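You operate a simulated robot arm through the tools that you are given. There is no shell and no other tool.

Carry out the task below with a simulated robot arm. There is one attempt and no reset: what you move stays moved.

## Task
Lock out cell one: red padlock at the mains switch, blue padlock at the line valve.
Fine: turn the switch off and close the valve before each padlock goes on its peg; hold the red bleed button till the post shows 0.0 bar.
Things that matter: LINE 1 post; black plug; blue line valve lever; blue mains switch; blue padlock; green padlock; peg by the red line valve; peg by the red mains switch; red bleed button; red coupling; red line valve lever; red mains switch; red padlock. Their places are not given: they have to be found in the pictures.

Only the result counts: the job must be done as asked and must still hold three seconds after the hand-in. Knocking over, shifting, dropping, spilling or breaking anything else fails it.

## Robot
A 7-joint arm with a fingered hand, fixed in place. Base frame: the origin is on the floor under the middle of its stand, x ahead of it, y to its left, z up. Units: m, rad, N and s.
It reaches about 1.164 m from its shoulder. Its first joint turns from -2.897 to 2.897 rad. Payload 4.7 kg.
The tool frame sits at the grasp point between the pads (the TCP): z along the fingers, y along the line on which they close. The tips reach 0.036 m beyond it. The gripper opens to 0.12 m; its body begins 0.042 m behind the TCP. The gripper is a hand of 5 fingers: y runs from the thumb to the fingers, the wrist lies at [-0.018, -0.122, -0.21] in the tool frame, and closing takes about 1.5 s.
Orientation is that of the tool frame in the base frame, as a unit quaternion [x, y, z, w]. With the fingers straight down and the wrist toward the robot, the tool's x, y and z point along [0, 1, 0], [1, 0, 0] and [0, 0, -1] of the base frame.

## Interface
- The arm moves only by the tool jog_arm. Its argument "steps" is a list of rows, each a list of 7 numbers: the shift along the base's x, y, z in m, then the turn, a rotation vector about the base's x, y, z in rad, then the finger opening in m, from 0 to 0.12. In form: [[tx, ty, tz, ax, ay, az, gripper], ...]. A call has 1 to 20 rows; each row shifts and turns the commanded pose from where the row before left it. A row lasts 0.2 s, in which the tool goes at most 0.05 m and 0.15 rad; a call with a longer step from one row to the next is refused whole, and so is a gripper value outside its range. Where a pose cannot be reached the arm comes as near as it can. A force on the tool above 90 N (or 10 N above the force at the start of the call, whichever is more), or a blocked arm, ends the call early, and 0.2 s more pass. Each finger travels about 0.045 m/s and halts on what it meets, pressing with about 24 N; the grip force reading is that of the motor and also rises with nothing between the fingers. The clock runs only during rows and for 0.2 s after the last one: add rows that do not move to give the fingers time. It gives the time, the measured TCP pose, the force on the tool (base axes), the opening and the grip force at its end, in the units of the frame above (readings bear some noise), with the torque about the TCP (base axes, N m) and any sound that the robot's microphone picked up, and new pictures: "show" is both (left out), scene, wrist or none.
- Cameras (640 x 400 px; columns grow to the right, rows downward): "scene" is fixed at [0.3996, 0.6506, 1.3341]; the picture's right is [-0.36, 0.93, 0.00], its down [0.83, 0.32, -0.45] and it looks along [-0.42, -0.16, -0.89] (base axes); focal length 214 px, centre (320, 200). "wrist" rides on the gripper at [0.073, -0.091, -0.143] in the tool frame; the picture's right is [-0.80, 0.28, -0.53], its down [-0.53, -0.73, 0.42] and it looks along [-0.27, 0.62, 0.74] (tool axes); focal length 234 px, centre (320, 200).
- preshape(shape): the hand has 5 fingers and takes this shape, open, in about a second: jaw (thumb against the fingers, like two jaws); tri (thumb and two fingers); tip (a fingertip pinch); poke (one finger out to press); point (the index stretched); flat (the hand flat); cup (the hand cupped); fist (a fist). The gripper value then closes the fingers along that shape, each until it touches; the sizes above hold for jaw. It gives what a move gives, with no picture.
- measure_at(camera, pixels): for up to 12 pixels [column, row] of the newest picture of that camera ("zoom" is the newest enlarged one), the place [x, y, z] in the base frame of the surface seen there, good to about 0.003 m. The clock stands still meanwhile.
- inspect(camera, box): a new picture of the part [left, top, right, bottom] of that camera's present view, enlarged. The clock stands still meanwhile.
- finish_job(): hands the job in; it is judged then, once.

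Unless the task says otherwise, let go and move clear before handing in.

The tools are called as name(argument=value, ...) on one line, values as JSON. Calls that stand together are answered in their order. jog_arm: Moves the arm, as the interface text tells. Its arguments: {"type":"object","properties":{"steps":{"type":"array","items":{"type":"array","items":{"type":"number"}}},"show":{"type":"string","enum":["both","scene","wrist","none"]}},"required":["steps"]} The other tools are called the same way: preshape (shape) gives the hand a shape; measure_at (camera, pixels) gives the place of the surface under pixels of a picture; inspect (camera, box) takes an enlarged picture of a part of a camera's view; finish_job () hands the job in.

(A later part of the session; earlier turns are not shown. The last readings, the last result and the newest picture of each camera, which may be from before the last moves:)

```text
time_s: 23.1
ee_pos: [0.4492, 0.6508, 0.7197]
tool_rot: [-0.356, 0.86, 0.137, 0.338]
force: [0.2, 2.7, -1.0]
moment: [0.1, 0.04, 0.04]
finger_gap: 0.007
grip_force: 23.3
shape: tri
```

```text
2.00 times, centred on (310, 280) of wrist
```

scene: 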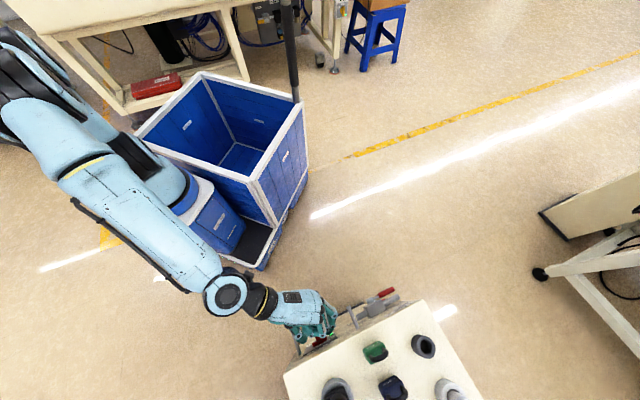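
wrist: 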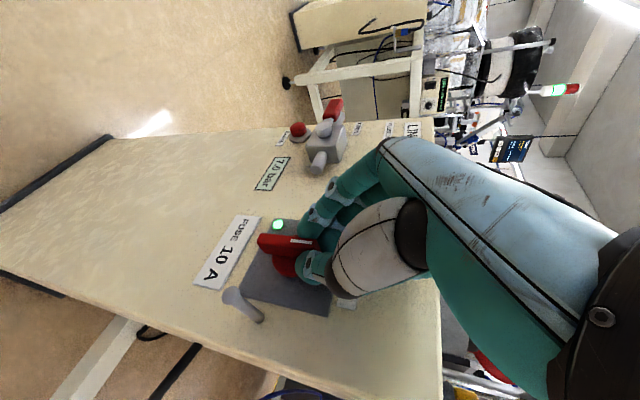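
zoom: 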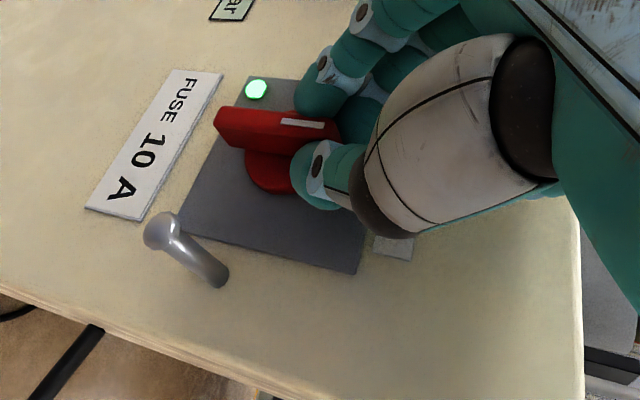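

The grip holds the bar (gap 0.007, 23 N). Now I turn counter-clockwise about the bar axis (U=-0.144, z=0.679) by ~34° as a first part.

jog_arm(steps=[[-0.00347, 0.00347, -0.0003, -0.0849, -0.0849, 0, 0.0], [-0.00342, 0.00342, -0.00088, -0.0849, -0.0849, 0, 0.0], [-0.00332, 0.00332, -0.00145, -0.0849, -0.0849, 0, 0.0], [-0.00317, 0.00317, -0.002, -0.0849, -0.0849, 0, 0.0], [-0.00298, 0.00298, -0.00253, -0.0849, -0.0849, 0, 0.0]])

inspect(camera="wrist", box=[200, 150, 400, 350])

```text
time_s: 24.3
ee_pos: [0.4301, 0.6614, 0.7039]
tool_rot: [-0.43, 0.799, -0.076, 0.413]
force: [-4.4, 8.5, 5.8]
moment: [-0.68, 0.1, -0.43]
finger_gap: 0.0064
grip_force: 23.9
shape: tri
out of reach, approached as far as the arm can: row 4, 5
```

scene: 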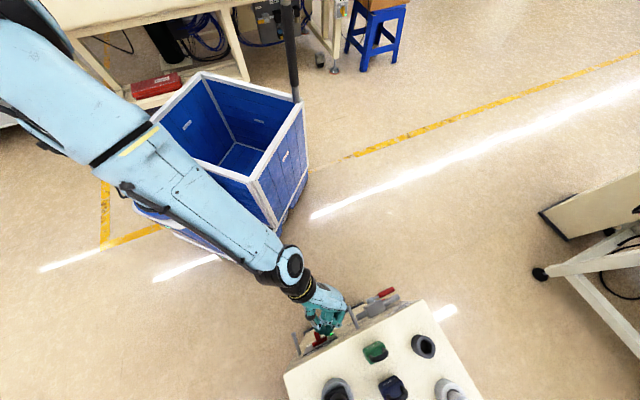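
wrist: 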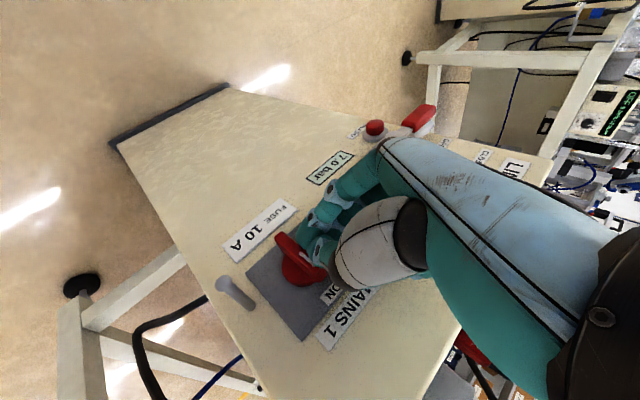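

```text
2.00 times, centred on (300, 250) of wrist
```

zoom: 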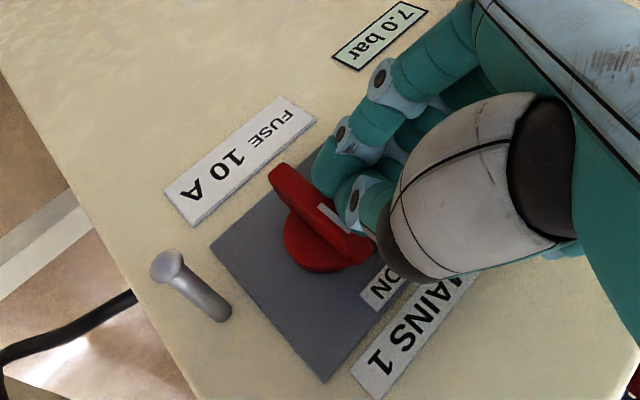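

The hand turned ~28° before a joint limit and the pinch seems to have slid off the bar's top end; the bar only turned slightly. I'll withdraw outward, still closed, and look at the switch.

jog_arm(steps=[[-0.014, -0.014, 0.0, 0, 0, 0, 0.0], [-0.014, -0.014, 0.0, 0, 0, 0, 0.0], [-0.014, -0.014, 0.0, 0, 0, 0, 0.0], [-0.014, -0.014, 0.0, 0, 0, 0, 0.0]])

inspect(camera="scene", box=[270, 280, 430, 380])

inspect(camera="wrist", box=[200, 150, 400, 350])

```text
time_s: 25.3
ee_pos: [0.3758, 0.6118, 0.711]
tool_rot: [-0.431, 0.794, -0.086, 0.42]
force: [0.4, 0.2, 0.5]
moment: [0.01, 0.01, 0.01]
finger_gap: 0.0063
grip_force: 24.4
shape: tri
```

scene: 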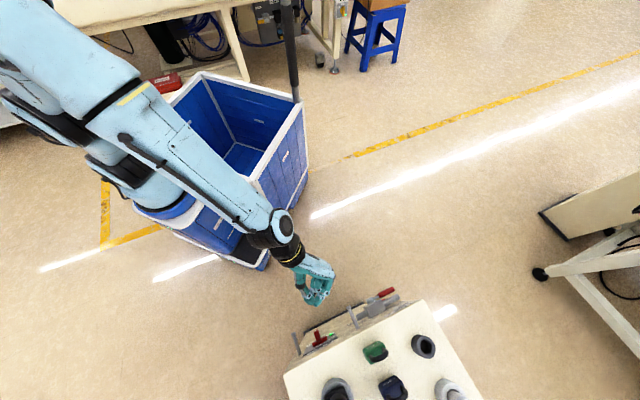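
wrist: 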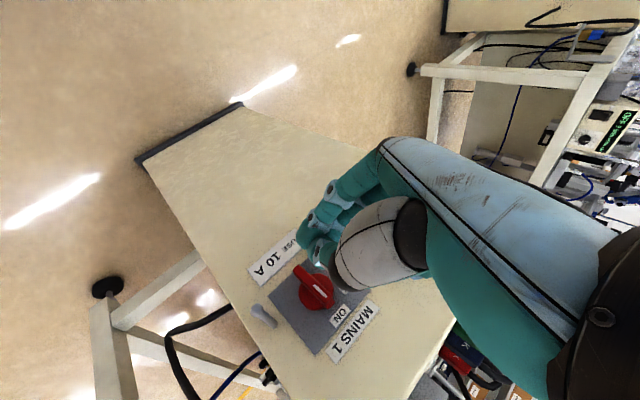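

```text
4.00 times, centred on (350, 330) of scene
```

zoom: 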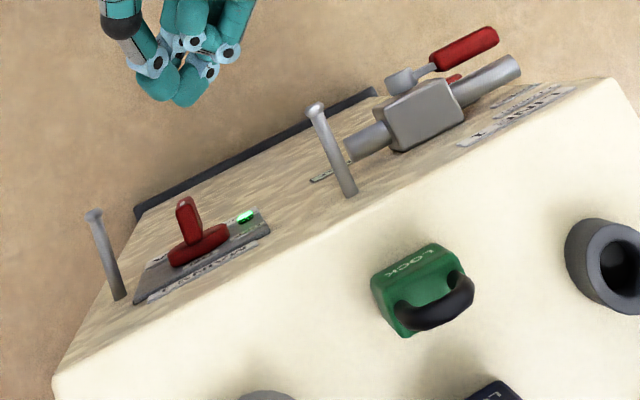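

```text
2.00 times, centred on (300, 250) of wrist
```

zoom: 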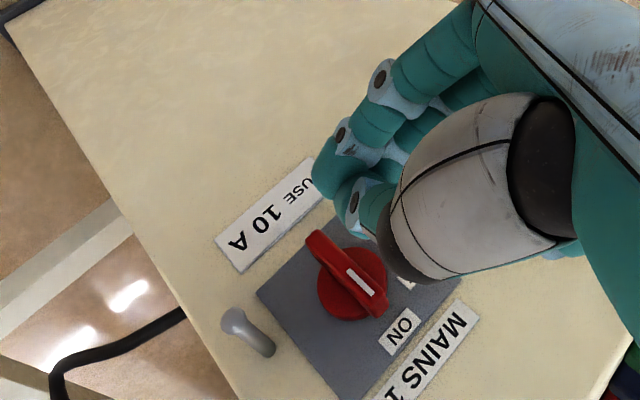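

The bar is still at ON (bar direction matches the ON label in the zoom) and the lamp is still green. I'll rotate the hand back and use a single stretched finger ("poke") to push the top end of the bar to the left instead.

jog_arm(steps=[[-0.01, -0.01, 0.0, 0.088, 0.088, 0, 0.04], [-0.01, -0.01, 0.0, 0.088, 0.088, 0, 0.04], [0, 0, 0.0, 0.088, 0.088, 0, 0.04], [0, 0, 0.0, 0.088, 0.088, 0, 0.04]], show="none")

preshape(shape="poke")

jog_arm(steps=[[0, 0, 0.0, 0, 0, 0, 0.0], [0, 0, 0.0, 0, 0, 0, 0.0]])

inspect(camera="scene", box=[240, 240, 400, 340])

inspect(camera="wrist", box=[200, 120, 440, 380])

```text
time_s: 26.3
ee_pos: [0.3562, 0.5907, 0.7113]
tool_rot: [-0.359, 0.858, 0.13, 0.343]
force: [0.4, 0.3, 0.2]
moment: [-0.01, 0.01, 0.02]
finger_gap: 0.0397
grip_force: 0.0
shape: tri
```

```text
time_s: 27.2
ee_pos: [0.356, 0.5915, 0.7105]
tool_rot: [-0.359, 0.858, 0.129, 0.345]
force: [0.4, -0.2, -0.1]
moment: [0.0, -0.01, -0.02]
finger_gap: 0.0002
grip_force: 0.1
shape: poke
```

```text
time_s: 27.8
ee_pos: [0.3573, 0.5906, 0.7114]
tool_rot: [-0.358, 0.858, 0.13, 0.345]
force: [1.2, 0.1, 0.8]
moment: [-0.01, 0.0, -0.01]
finger_gap: 0.0002
grip_force: 0.1
shape: jaw
```

scene: 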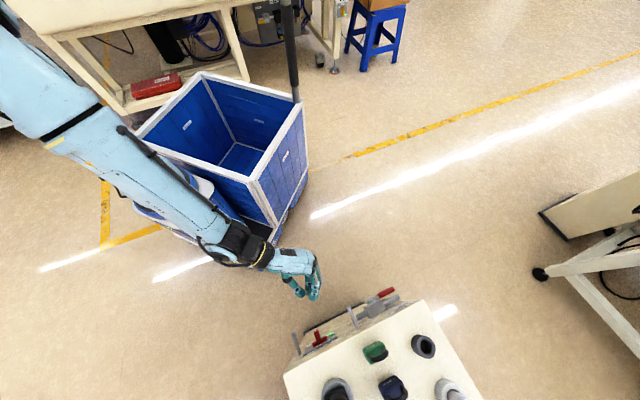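
wrist: 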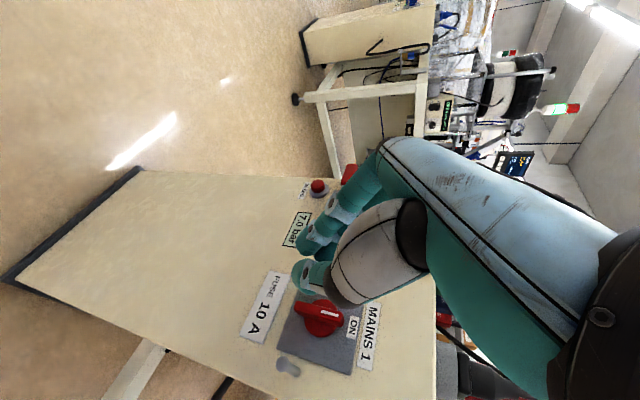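

```text
4.00 times, centred on (320, 290) of scene
```

zoom: 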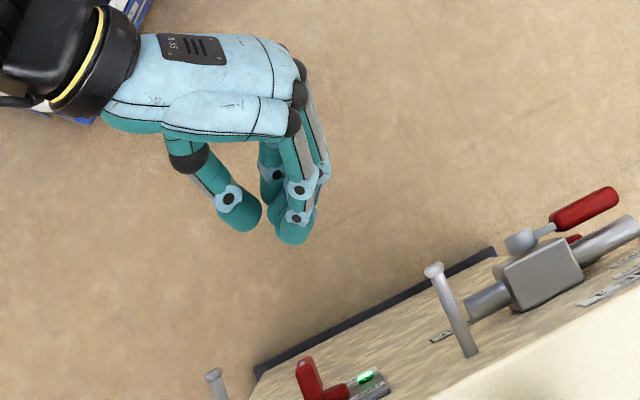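

```text
1.54 times, centred on (320, 250) of wrist
```

zoom: 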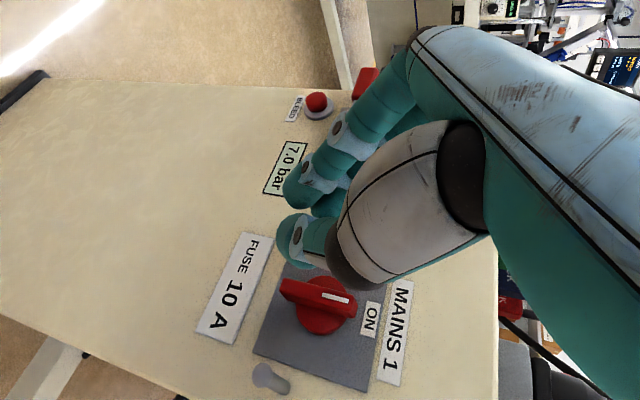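

The shape reverted to jaw when I commanded 0.0. I'll set poke again and hold the value at 0.12 (open along that shape).

preshape(shape="poke")

jog_arm(steps=[[0, 0, 0.0, 0, 0, 0, 0.12], [0, 0, 0.0, 0, 0, 0, 0.12]])

inspect(camera="scene", box=[240, 240, 400, 340])

inspect(camera="wrist", box=[200, 120, 440, 380])

```text
time_s: 28.7
ee_pos: [0.3563, 0.5899, 0.7107]
tool_rot: [-0.359, 0.857, 0.13, 0.345]
force: [-0.6, 0.0, -0.6]
moment: [-0.01, -0.01, 0.04]
finger_gap: 0.0
grip_force: 0.2
shape: poke
```

```text
time_s: 29.3
ee_pos: [0.3568, 0.5914, 0.7105]
tool_rot: [-0.359, 0.858, 0.13, 0.344]
force: [0.5, -0.2, 0.0]
moment: [0.02, -0.01, 0.0]
finger_gap: 0.0
grip_force: 0.1
shape: poke
```

scene: 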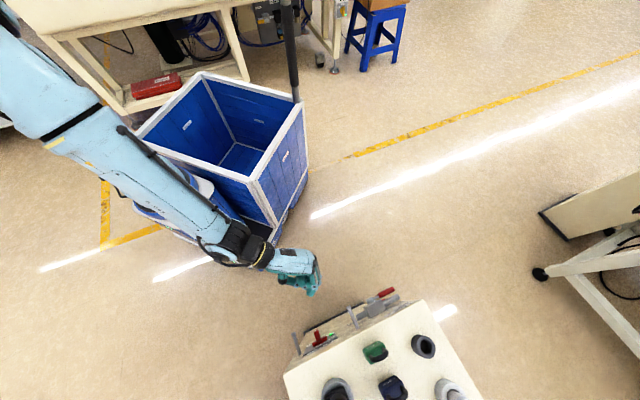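
wrist: 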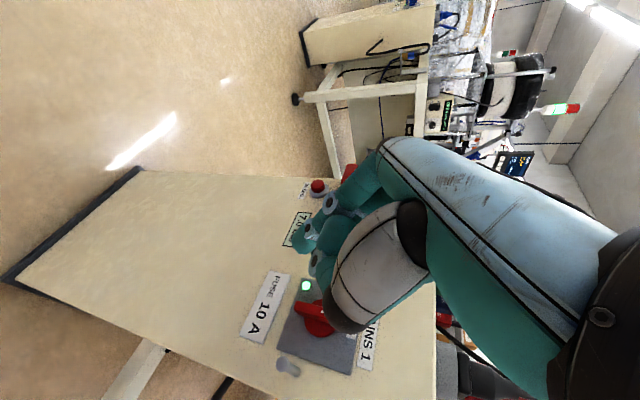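

```text
4.00 times, centred on (320, 290) of scene
```

zoom: 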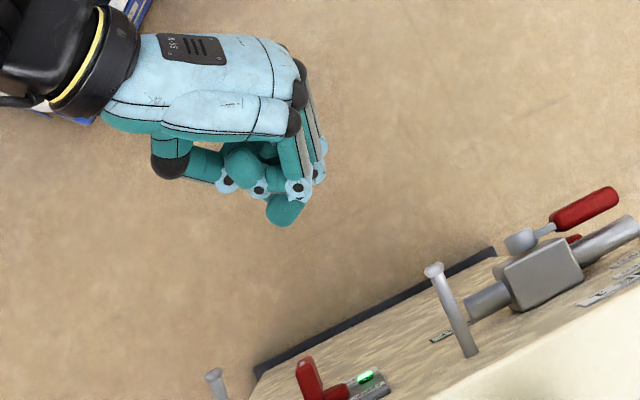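

```text
1.54 times, centred on (320, 250) of wrist
```

zoom: 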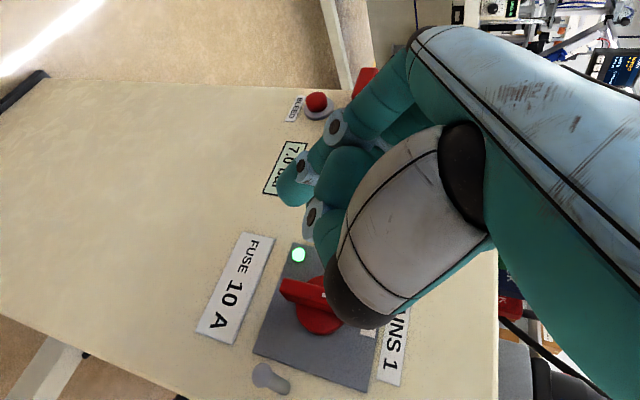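

Poke has the index only slightly proud of the curled fingers. I'll look at "point", which should give a long free finger.

preshape(shape="point")

jog_arm(steps=[[0, 0, 0.0, 0, 0, 0, 0.12], [0, 0, 0.0, 0, 0, 0, 0.12]])

inspect(camera="scene", box=[240, 240, 400, 340])

inspect(camera="wrist", box=[200, 120, 440, 380])

```text
time_s: 30.2
ee_pos: [0.3562, 0.5912, 0.7099]
tool_rot: [-0.359, 0.857, 0.13, 0.345]
force: [-0.6, 0.1, -0.4]
moment: [0.03, -0.02, -0.02]
finger_gap: 0.0
grip_force: 0.0
shape: point
```

```text
time_s: 30.8
ee_pos: [0.3568, 0.5905, 0.7103]
tool_rot: [-0.359, 0.858, 0.13, 0.345]
force: [0.3, -0.2, 1.5]
moment: [0.03, -0.02, 0.02]
finger_gap: 0.0
grip_force: 0.0
shape: point
```

scene: 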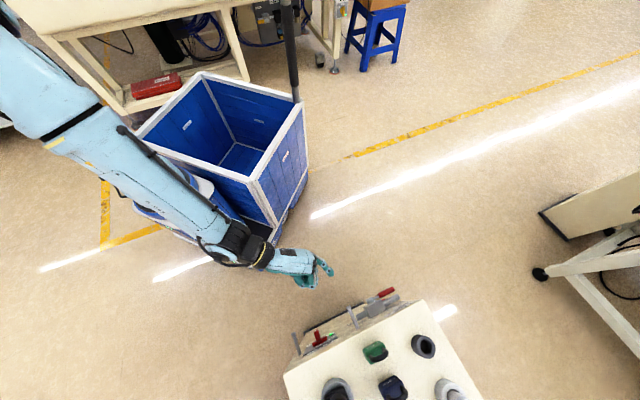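
wrist: 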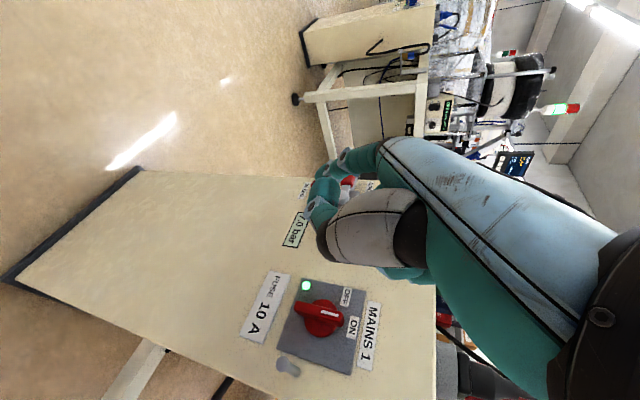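

```text
4.00 times, centred on (320, 290) of scene
```

zoom: 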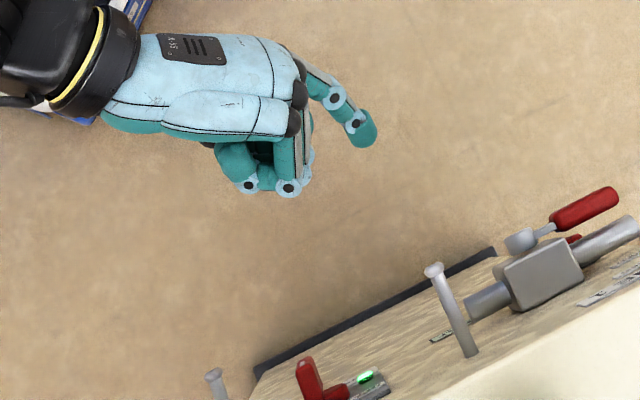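

```text
1.54 times, centred on (320, 250) of wrist
```

zoom: 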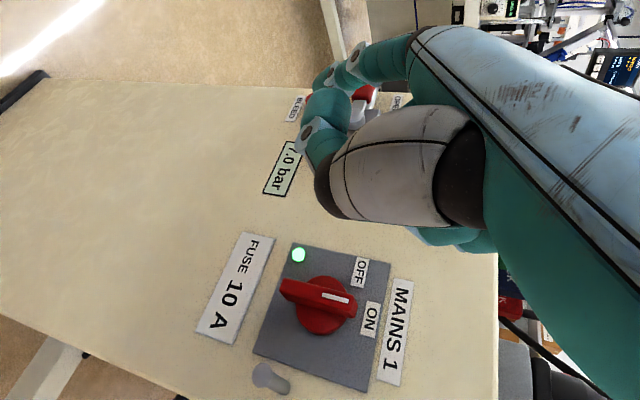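

Now the labels are clear: ON straight up from the disc, OFF ~50° counter-clockwise. In "point" the index stands free at scene zoom (365,130); I'll measure it.

measure_at(camera="scene", pixels=[[332, 272], [330, 274], [328.5, 271], [323, 264], [318, 260], [312, 287], [302, 286]])

measure_at(camera="wrist", pixels=[[333, 170], [325, 185], [318, 210], [345, 155], [355, 150], [365, 220]])

```text
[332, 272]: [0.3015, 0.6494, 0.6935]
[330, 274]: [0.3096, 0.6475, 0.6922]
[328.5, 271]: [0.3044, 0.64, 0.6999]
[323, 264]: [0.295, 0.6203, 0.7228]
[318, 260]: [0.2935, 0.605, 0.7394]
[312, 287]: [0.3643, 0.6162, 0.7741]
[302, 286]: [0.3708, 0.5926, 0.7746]
```

```text
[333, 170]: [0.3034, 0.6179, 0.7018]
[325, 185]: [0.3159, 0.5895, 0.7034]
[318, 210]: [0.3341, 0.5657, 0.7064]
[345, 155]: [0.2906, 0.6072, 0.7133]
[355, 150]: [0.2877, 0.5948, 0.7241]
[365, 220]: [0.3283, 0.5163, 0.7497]
```

In "point" the index tip sits at tool (0.012, 0.077, 0.02), leaning ~20° toward +y. If the hand is turned about its own axis so that tool y points inward/up, that finger points nearly level at the post — good for switch, lever and button; I'll make that 90° turn while backing off slightly.

jog_arm(steps=[[-0.0032, -0.0032, 0.005, 0.0714, 0.0674, -0.1044, 0.12], [-0.0032, -0.0032, 0.005, 0.0714, 0.0674, -0.1044, 0.12], [-0.0032, -0.0032, 0.005, 0.0714, 0.0674, -0.1044, 0.12], [-0.0032, -0.0032, 0.005, 0.0714, 0.0674, -0.1044, 0.12], [-0.0032, -0.0032, 0.005, 0.0714, 0.0674, -0.1044, 0.12], [-0.0032, -0.0032, 0.005, 0.0714, 0.0674, -0.1044, 0.12], [-0.0032, -0.0032, 0, 0.0714, 0.0674, -0.1044, 0.12], [-0.0032, -0.0032, 0, 0.0714, 0.0674, -0.1044, 0.12], [-0.0032, -0.0032, 0, 0.0714, 0.0674, -0.1044, 0.12], [-0.0032, -0.0032, 0, 0.0714, 0.0674, -0.1044, 0.12], [-0.0032, -0.0032, 0, 0.0714, 0.0674, -0.1044, 0.12]])

```text
time_s: 33.2
ee_pos: [0.3218, 0.5559, 0.7413]
tool_rot: [0.356, 0.858, 0.337, 0.151]
force: [0.0, -0.3, 0.2]
moment: [0.03, -0.03, -0.01]
finger_gap: 0.0001
grip_force: 0.0
shape: point
```

scene: 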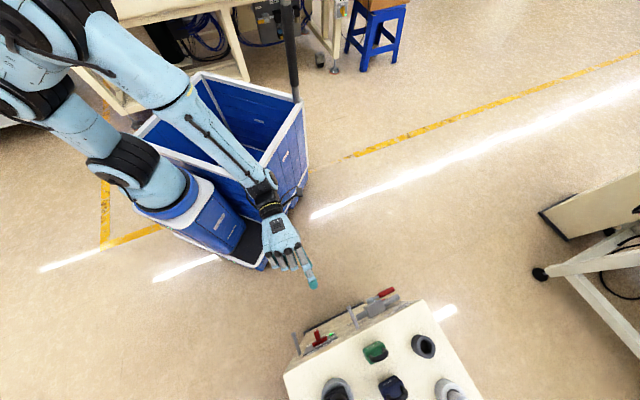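
wrist: 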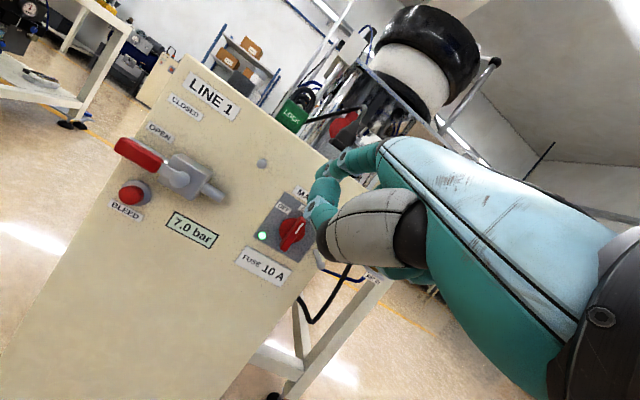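

This orientation is reachable and gives a clear front view: OPEN/CLOSED labels, BLEED button (133,192), "7.0 bar" (192,232), switch (292,233). I'll measure the index fingertip in the scene picture.

inspect(camera="scene", box=[250, 220, 378, 300])

measure_at(camera="scene", pixels=[[313, 285], [313, 282], [311, 278], [309, 272], [305, 262], [313, 288], [316, 284], [311, 284], [285, 268], [293, 268], [276, 265]])

measure_at(camera="wrist", pixels=[[326, 168], [320, 185], [318, 210], [338, 160], [360, 155], [345, 165], [132, 193], [190, 232], [293, 232], [140, 155], [175, 178], [262, 163]])

```text
5.00 times, centred on (314, 260) of scene
```

zoom: 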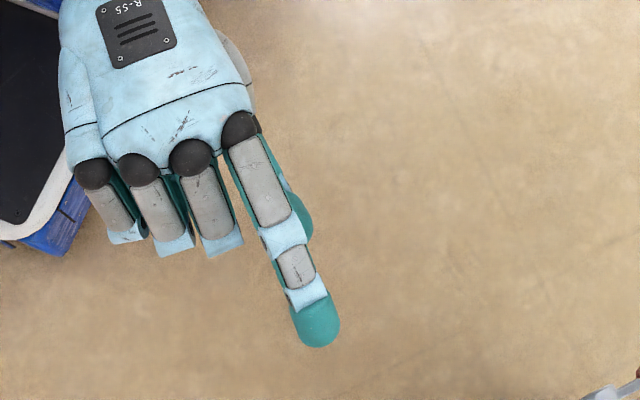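

```text
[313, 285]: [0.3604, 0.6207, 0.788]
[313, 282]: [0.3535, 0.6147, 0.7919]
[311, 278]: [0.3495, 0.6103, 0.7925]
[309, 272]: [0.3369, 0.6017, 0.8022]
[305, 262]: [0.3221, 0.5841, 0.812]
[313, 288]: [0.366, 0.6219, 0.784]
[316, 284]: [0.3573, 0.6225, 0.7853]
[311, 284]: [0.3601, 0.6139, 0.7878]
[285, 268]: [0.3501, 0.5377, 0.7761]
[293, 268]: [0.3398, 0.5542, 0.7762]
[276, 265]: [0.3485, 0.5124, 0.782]
```

```text
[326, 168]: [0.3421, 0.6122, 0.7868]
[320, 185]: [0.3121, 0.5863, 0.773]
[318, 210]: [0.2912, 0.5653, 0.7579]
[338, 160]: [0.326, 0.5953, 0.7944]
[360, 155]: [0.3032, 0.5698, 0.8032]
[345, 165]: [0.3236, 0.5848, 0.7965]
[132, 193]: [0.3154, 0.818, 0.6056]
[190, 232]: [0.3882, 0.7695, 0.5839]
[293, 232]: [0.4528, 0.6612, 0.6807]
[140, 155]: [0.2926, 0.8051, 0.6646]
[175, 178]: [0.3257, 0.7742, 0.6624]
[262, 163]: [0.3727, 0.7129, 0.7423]
```

Fingertip offset from the TCP is about U -0.018, inward 0.081, up 0.037; button at U≈-0.355, z≈0.606, O≈0.021. I'll first go to a standoff just right of the bar's top end, then check.

jog_arm(steps=[[0.0211, -0.003, -0.0208, 0, 0, 0, 0.12], [0.0211, -0.003, -0.0208, 0, 0, 0, 0.12], [0.0211, -0.003, -0.0208, 0, 0, 0, 0.12], [0.0211, -0.003, -0.0208, 0, 0, 0, 0.12], [0, 0, 0, 0, 0, 0, 0.12]])

inspect(camera="scene", box=[250, 260, 410, 360])

inspect(camera="wrist", box=[160, 100, 400, 300])

```text
time_s: 34.4
ee_pos: [0.4069, 0.544, 0.6588]
tool_rot: [0.354, 0.859, 0.337, 0.152]
force: [0.4, -0.2, -0.3]
moment: [0.02, -0.01, -0.01]
finger_gap: 0.0
grip_force: 0.0
shape: point
```

scene: 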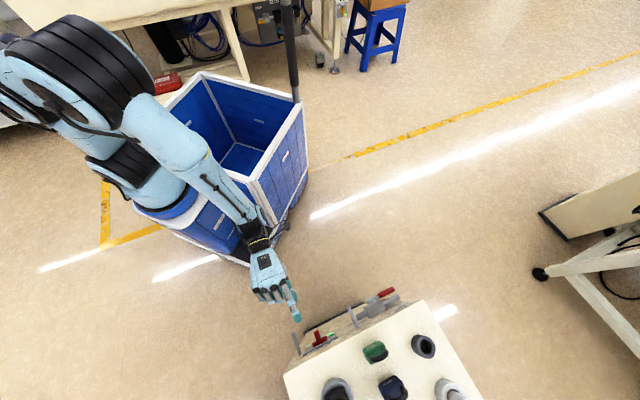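
wrist: 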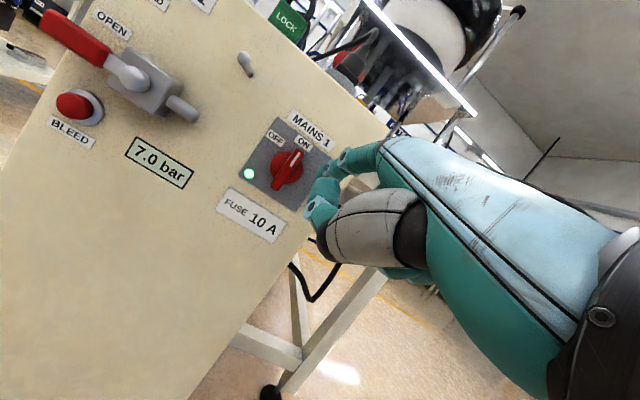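

```text
4.00 times, centred on (330, 310) of scene
```

zoom: 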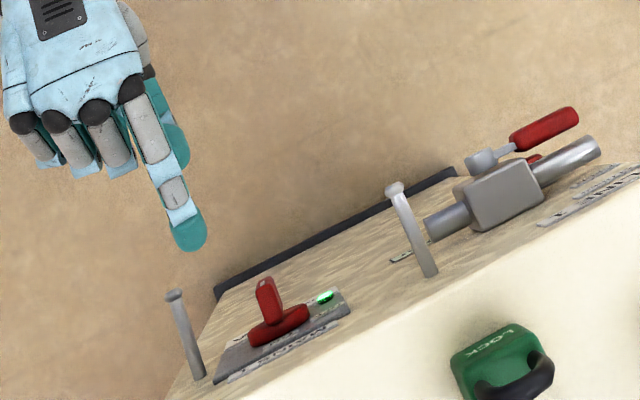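

```text
2.00 times, centred on (280, 200) of wrist
```

zoom: 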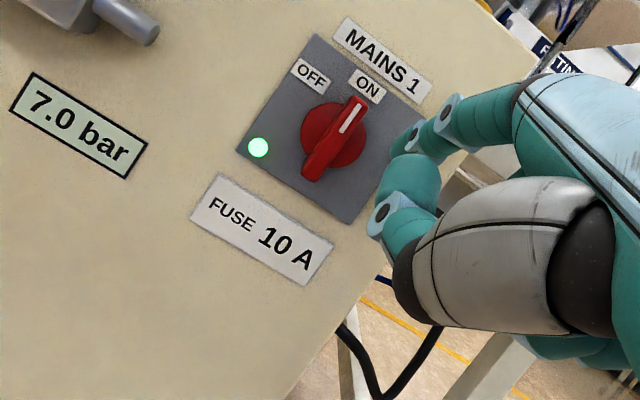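

Fingertip is at scene zoom (192,240). Let me measure it relative to the bar before going in.

measure_at(camera="scene", pixels=[[297.5, 321.5], [297.5, 319], [297, 316], [300.5, 320], [294.5, 319], [315.5, 331], [316.5, 336], [294, 335], [300, 352]])

```text
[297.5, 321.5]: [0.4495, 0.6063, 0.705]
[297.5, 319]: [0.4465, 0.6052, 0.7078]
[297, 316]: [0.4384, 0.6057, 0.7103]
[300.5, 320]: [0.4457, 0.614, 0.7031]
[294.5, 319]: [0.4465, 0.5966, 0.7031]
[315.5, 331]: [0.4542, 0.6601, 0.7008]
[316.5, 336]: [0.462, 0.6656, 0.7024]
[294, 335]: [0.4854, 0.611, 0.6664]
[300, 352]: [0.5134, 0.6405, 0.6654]
```

Finger centre is at U≈-0.113, z≈0.698, 17 mm right of the bar's side. I go 5.6 cm straight in, then push left in small steps.

jog_arm(steps=[[0.0132, 0.0132, 0, 0, 0, 0, 0.12], [0.0132, 0.0132, 0, 0, 0, 0, 0.12], [0.0132, 0.0132, 0, 0, 0, 0, 0.12], [0, 0, 0, 0, 0, 0, 0.12]])

inspect(camera="scene", box=[270, 290, 390, 365])

inspect(camera="wrist", box=[200, 80, 400, 280])

```text
time_s: 35.4
ee_pos: [0.4465, 0.5823, 0.657]
tool_rot: [0.354, 0.86, 0.336, 0.151]
force: [-0.2, 0.3, 0.9]
moment: [0.02, -0.04, 0.02]
finger_gap: 0.0
grip_force: 0.1
shape: point
```

scene: 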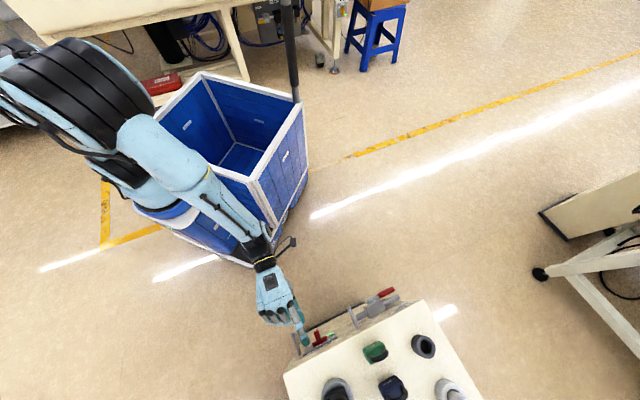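
wrist: 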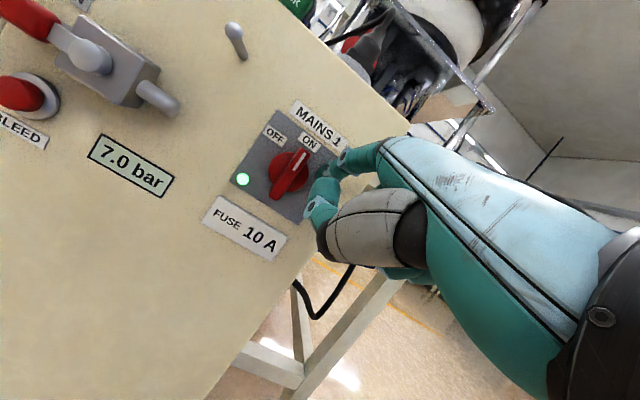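

```text
5.33 times, centred on (330, 328) of scene
```

zoom: 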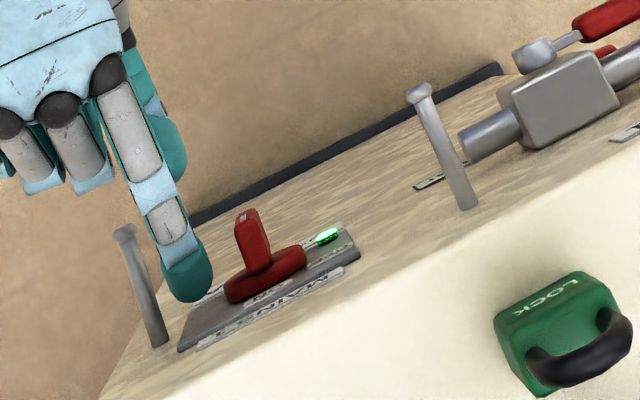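

```text
2.00 times, centred on (300, 180) of wrist
```

zoom: 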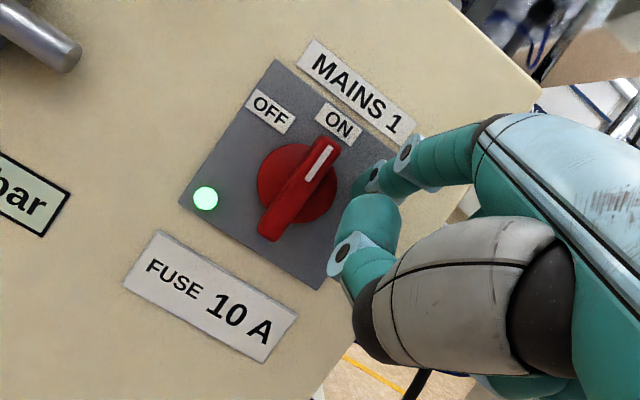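

The fingertip is beside the bar's right side, near the plate. I push left 3 cm in small steps.

jog_arm(steps=[[-0.00424, 0.00424, 0, 0, 0, 0, 0.12], [-0.00424, 0.00424, 0, 0, 0, 0, 0.12], [-0.00424, 0.00424, 0, 0, 0, 0, 0.12], [-0.00424, 0.00424, 0.0005, 0, 0, 0, 0.12], [-0.00424, 0.00424, 0.001, 0, 0, 0, 0.12]], show="wrist")

inspect(camera="scene", box=[270, 290, 390, 365])

inspect(camera="wrist", box=[200, 80, 400, 280])

```text
time_s: 36.6
ee_pos: [0.4266, 0.6027, 0.6587]
tool_rot: [0.354, 0.859, 0.336, 0.151]
force: [1.4, -0.8, 0.1]
moment: [0.07, 0.06, -0.13]
finger_gap: 0.1142
grip_force: 0.1
shape: point
```

wrist: 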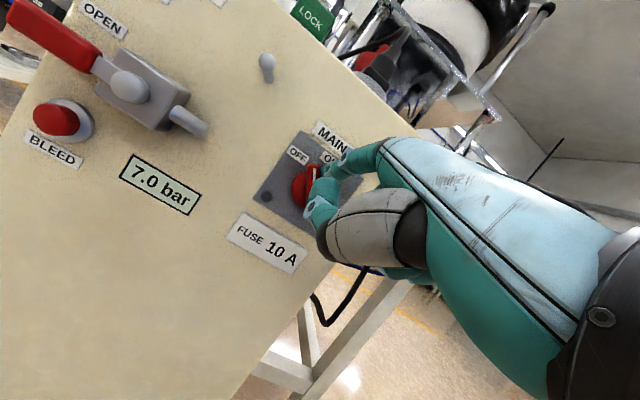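

```text
5.33 times, centred on (330, 328) of scene
```

zoom: 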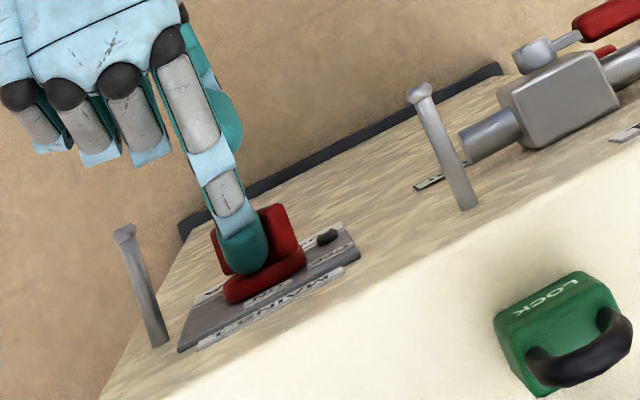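

```text
2.00 times, centred on (300, 180) of wrist
```

zoom: 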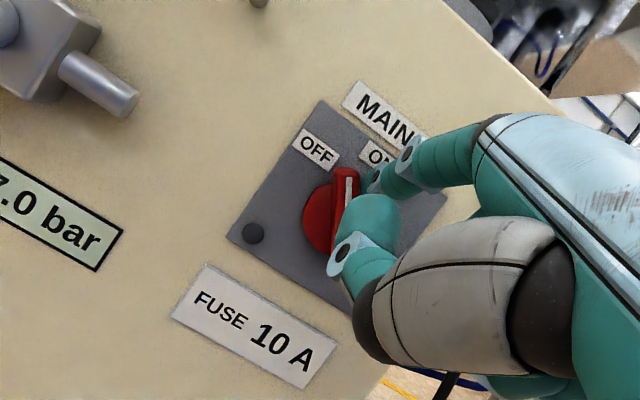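

The lamp went dark (zoom 252,232) and the bar is about halfway between ON and OFF. I push ~1.2 cm further to bring it fully to OFF.

jog_arm(steps=[[-0.003, 0.003, 0.001, 0, 0, 0, 0.12], [-0.003, 0.003, 0.001, 0, 0, 0, 0.12], [-0.003, 0.003, 0.001, 0, 0, 0, 0.12]], show="wrist")

inspect(camera="scene", box=[270, 290, 390, 365])

inspect(camera="wrist", box=[200, 80, 400, 280])

```text
time_s: 37.4
ee_pos: [0.4158, 0.6133, 0.6623]
tool_rot: [0.354, 0.86, 0.335, 0.151]
force: [0.4, -0.1, 0.9]
moment: [0.04, -0.01, -0.08]
finger_gap: 0.1144
grip_force: 0.1
shape: point
```

wrist: 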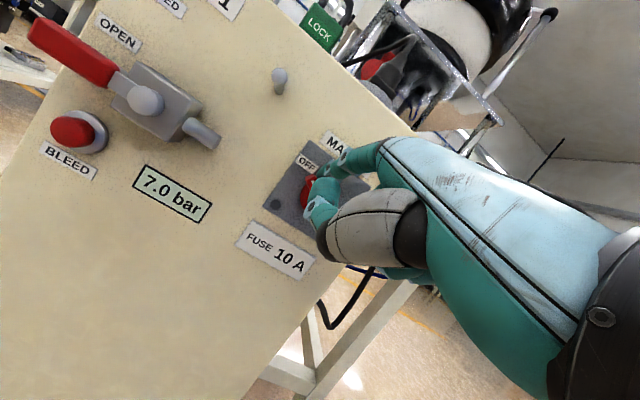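

```text
5.33 times, centred on (330, 328) of scene
```

zoom: 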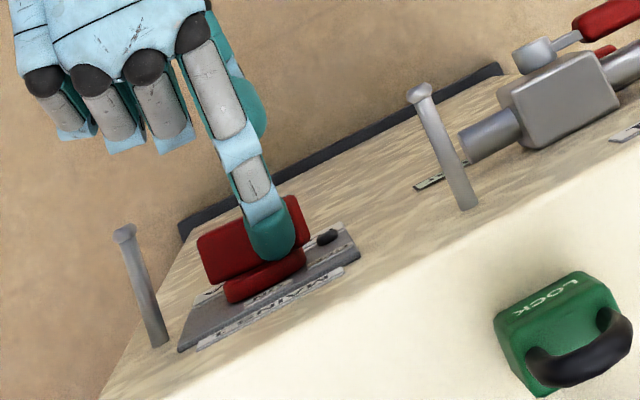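

```text
2.00 times, centred on (300, 180) of wrist
```

zoom: 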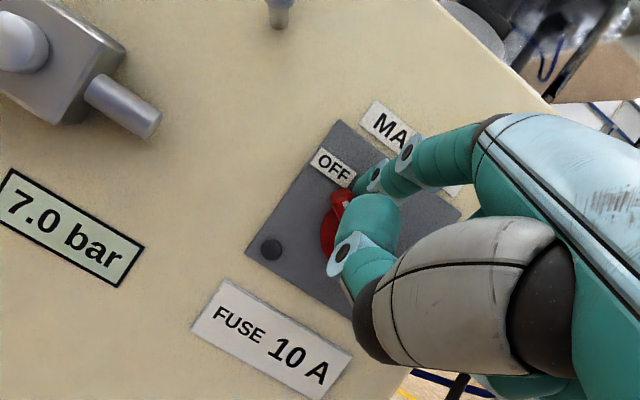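

The bar has swung well over toward OFF. I retreat straight outward to see it unobstructed.

jog_arm(steps=[[-0.0132, -0.0132, 0.001, 0, 0, 0, 0.12], [-0.0132, -0.0132, 0.001, 0, 0, 0, 0.12], [-0.0132, -0.0132, 0.001, 0, 0, 0, 0.12], [-0.0132, -0.0132, 0.001, 0, 0, 0, 0.12], [-0.0132, -0.0132, 0.001, 0, 0, 0, 0.12]], show="wrist")

inspect(camera="wrist", box=[200, 80, 400, 280])

inspect(camera="scene", box=[270, 290, 390, 365])

```text
time_s: 38.6
ee_pos: [0.3485, 0.5478, 0.6658]
tool_rot: [0.354, 0.859, 0.336, 0.151]
force: [-0.8, 0.3, -0.1]
moment: [-0.03, 0.01, -0.01]
finger_gap: 0.0
grip_force: 0.1
shape: point
```

wrist: 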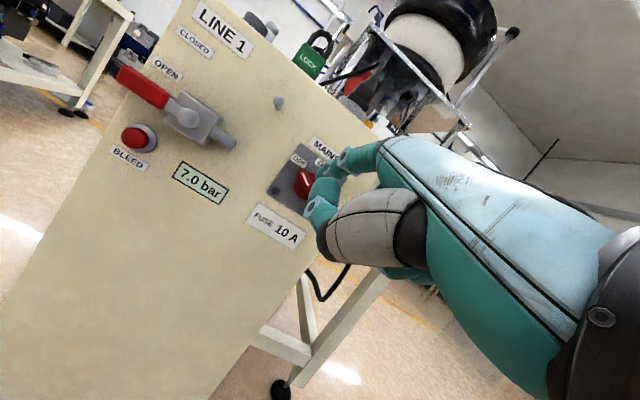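

```text
2.00 times, centred on (300, 180) of wrist
```

zoom: 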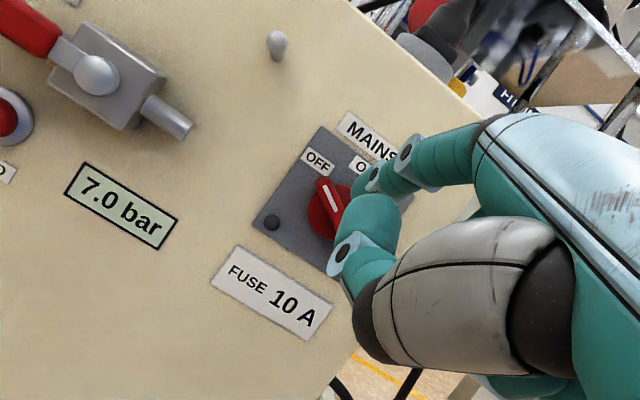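

```text
5.33 times, centred on (330, 328) of scene
```

zoom: 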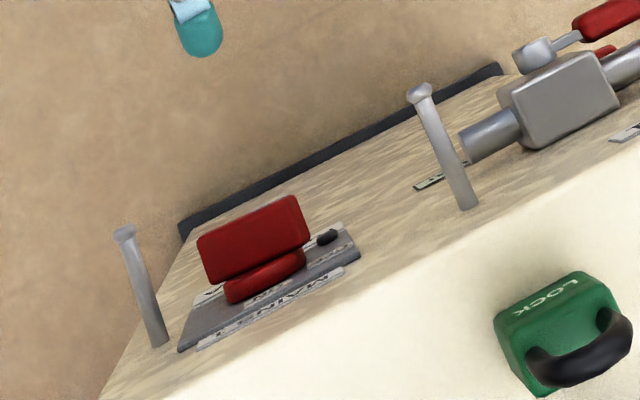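

The switch's white mark now points at the OFF label and the lamp is dark. I'll measure the bar's angle and the exact lever geometry.

measure_at(camera="zoom", pixels=[[208, 262], [292, 222], [203, 240], [294, 200], [303, 235], [213, 278], [250, 240]])

inspect(camera="wrist", box=[80, 40, 240, 180])

measure_at(camera="zoom", pixels=[[135, 95], [270, 180], [330, 150], [250, 240], [140, 145], [200, 190], [150, 60], [378, 215], [160, 170], [350, 240]])

```text
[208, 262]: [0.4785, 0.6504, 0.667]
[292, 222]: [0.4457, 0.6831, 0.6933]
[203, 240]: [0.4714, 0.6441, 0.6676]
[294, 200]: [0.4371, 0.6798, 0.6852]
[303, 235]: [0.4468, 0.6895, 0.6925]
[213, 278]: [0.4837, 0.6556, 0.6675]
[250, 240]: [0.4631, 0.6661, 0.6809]
```

```text
2.86 times, centred on (160, 110) of wrist
```

zoom: 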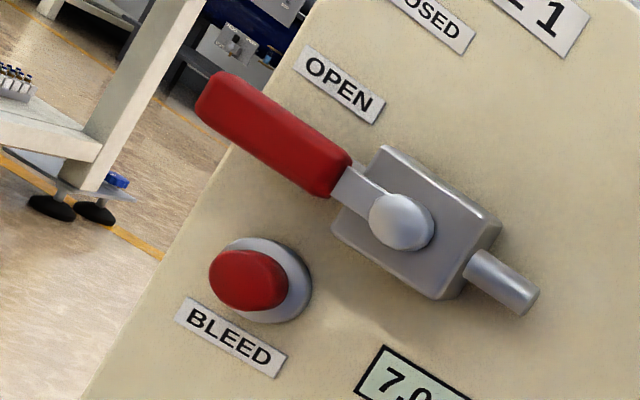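

```text
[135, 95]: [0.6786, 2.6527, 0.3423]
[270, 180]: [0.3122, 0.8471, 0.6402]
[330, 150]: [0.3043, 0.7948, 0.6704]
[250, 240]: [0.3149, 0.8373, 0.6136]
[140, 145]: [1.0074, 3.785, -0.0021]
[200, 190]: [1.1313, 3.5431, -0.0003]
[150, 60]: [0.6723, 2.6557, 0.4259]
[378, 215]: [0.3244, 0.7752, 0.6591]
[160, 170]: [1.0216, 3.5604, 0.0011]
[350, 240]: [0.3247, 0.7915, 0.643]
```

The bar stands at ~60° from ON, i.e. at OFF. Now I measure the lever handle edges to plan pushing it up from below with the index finger.

measure_at(camera="zoom", pixels=[[212, 112], [240, 132], [270, 155], [300, 178], [322, 192], [225, 85], [265, 105], [300, 128], [345, 158], [205, 90], [250, 275], [400, 220]])

```text
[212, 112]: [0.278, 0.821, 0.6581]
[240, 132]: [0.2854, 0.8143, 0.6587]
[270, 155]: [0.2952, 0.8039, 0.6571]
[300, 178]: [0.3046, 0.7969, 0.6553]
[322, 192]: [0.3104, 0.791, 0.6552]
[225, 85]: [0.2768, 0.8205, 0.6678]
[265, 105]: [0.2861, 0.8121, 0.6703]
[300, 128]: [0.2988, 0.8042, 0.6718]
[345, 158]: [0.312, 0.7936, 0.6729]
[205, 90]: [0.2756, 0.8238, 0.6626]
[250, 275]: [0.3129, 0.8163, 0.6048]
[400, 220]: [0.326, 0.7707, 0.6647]
```

Handle: bottom z≈0.654, U from -0.340 to -0.388, front O≈0.046; pivot U≈-0.314, z≈0.664. I move left and down to a standoff so the index can come in underneath the handle.

jog_arm(steps=[[-0.0256, 0.0256, -0.0135, 0, 0, 0, 0.12], [-0.0256, 0.0256, -0.0135, 0, 0, 0, 0.12], [-0.0256, 0.0256, -0.0135, 0, 0, 0, 0.12], [-0.0256, 0.0256, -0.0135, 0, 0, 0, 0.12], [-0.0256, 0.0256, -0.0135, 0, 0, 0, 0.12], [-0.0256, 0.0256, -0.0135, 0, 0, 0, 0.12], [0, 0, 0, 0, 0, 0, 0.12]])

inspect(camera="scene", box=[310, 220, 438, 300])

```text
time_s: 40.2
ee_pos: [0.1961, 0.7006, 0.5848]
tool_rot: [0.354, 0.86, 0.336, 0.151]
force: [0.5, 0.9, -0.3]
moment: [-0.03, 0.02, 0.03]
finger_gap: 0.0
grip_force: 0.0
shape: point
```

scene: 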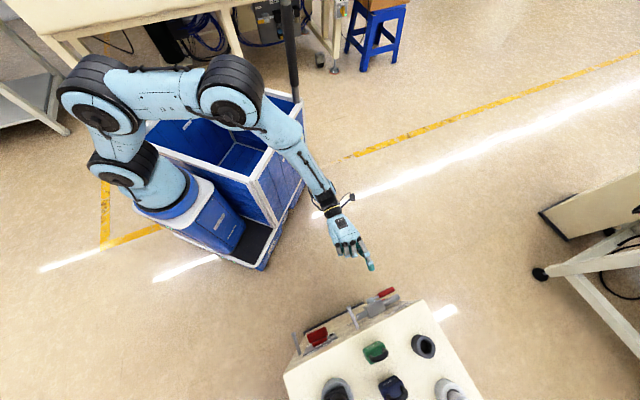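
wrist: 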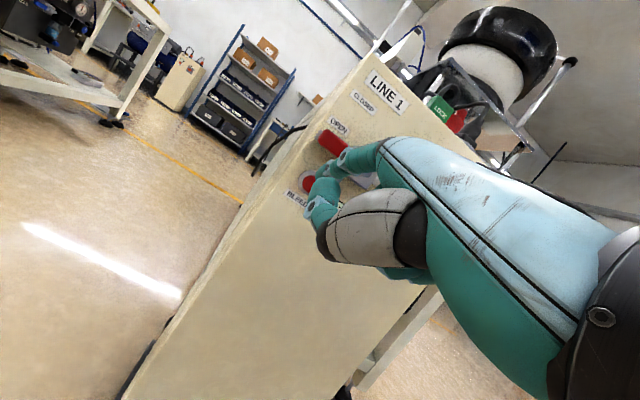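

```text
5.00 times, centred on (374, 260) of scene
```

zoom: 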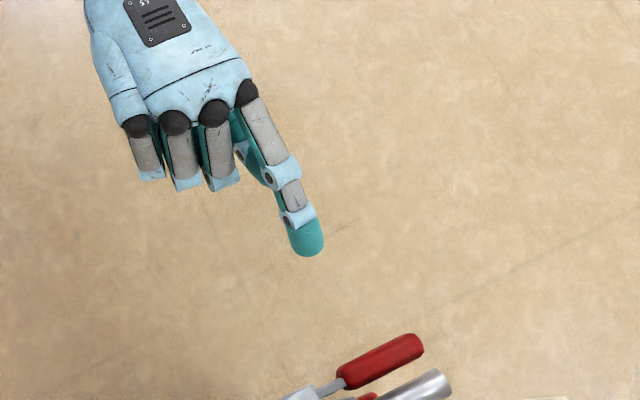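

I measure the fingertip position from this zoom before moving in under the handle.

measure_at(camera="zoom", pixels=[[310, 250], [308, 240], [304, 225], [321, 240], [293, 242], [290, 195]])

```text
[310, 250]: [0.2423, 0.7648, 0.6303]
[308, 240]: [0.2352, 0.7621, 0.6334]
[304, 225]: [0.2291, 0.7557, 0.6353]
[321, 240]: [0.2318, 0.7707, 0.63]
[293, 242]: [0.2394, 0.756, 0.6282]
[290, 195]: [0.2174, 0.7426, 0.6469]
```

Finger centre is at U≈-0.3725 and its top surface ~0.05 above TCP height. I go in 7.8 cm, staying ~1 cm under the handle and clear of the button.

jog_arm(steps=[[0.0138, 0.0138, 0.002, 0, 0, 0, 0.12], [0.0138, 0.0138, 0.002, 0, 0, 0, 0.12], [0.0138, 0.0138, 0.002, 0, 0, 0, 0.12], [0.0138, 0.0138, 0.002, 0, 0, 0, 0.12], [0, 0, 0, 0, 0, 0, 0.12]])

inspect(camera="scene", box=[320, 250, 448, 330])

inspect(camera="wrist", box=[240, 60, 440, 260])

```text
time_s: 41.4
ee_pos: [0.251, 0.7548, 0.5939]
tool_rot: [0.354, 0.86, 0.336, 0.151]
force: [-0.8, -0.3, 0.2]
moment: [-0.02, -0.01, 0.01]
finger_gap: 0.0001
grip_force: 0.0
shape: point
```

scene: 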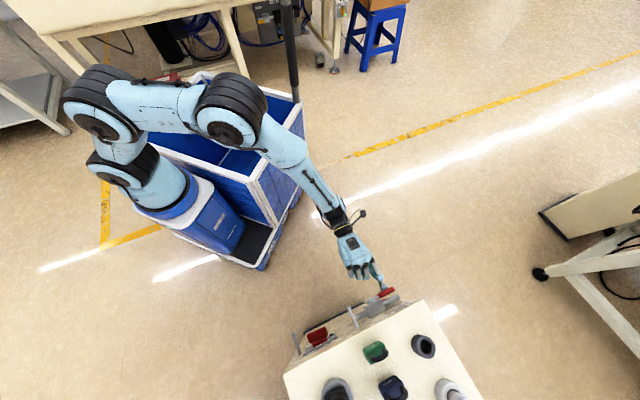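
wrist: 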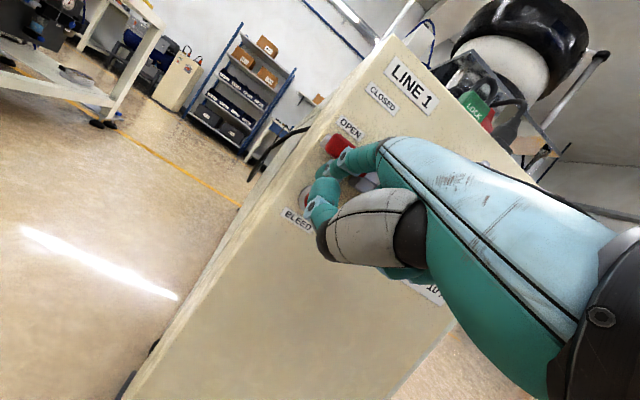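

```text
5.00 times, centred on (384, 290) of scene
```

zoom: 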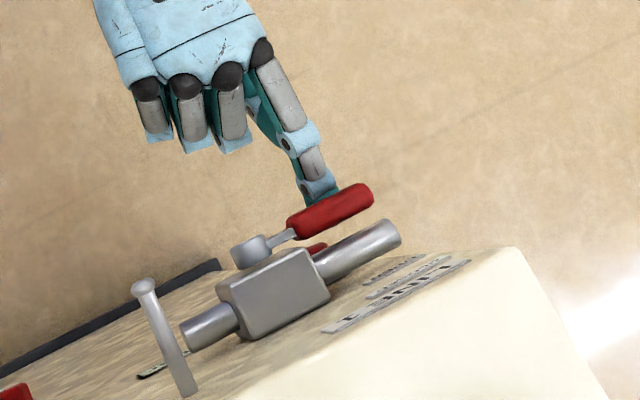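

```text
2.00 times, centred on (340, 160) of wrist
```

zoom: 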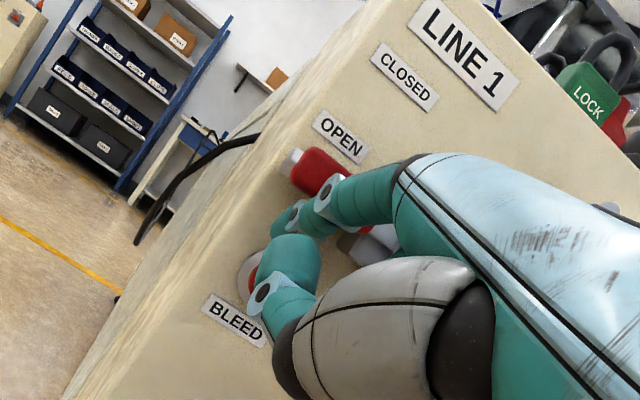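

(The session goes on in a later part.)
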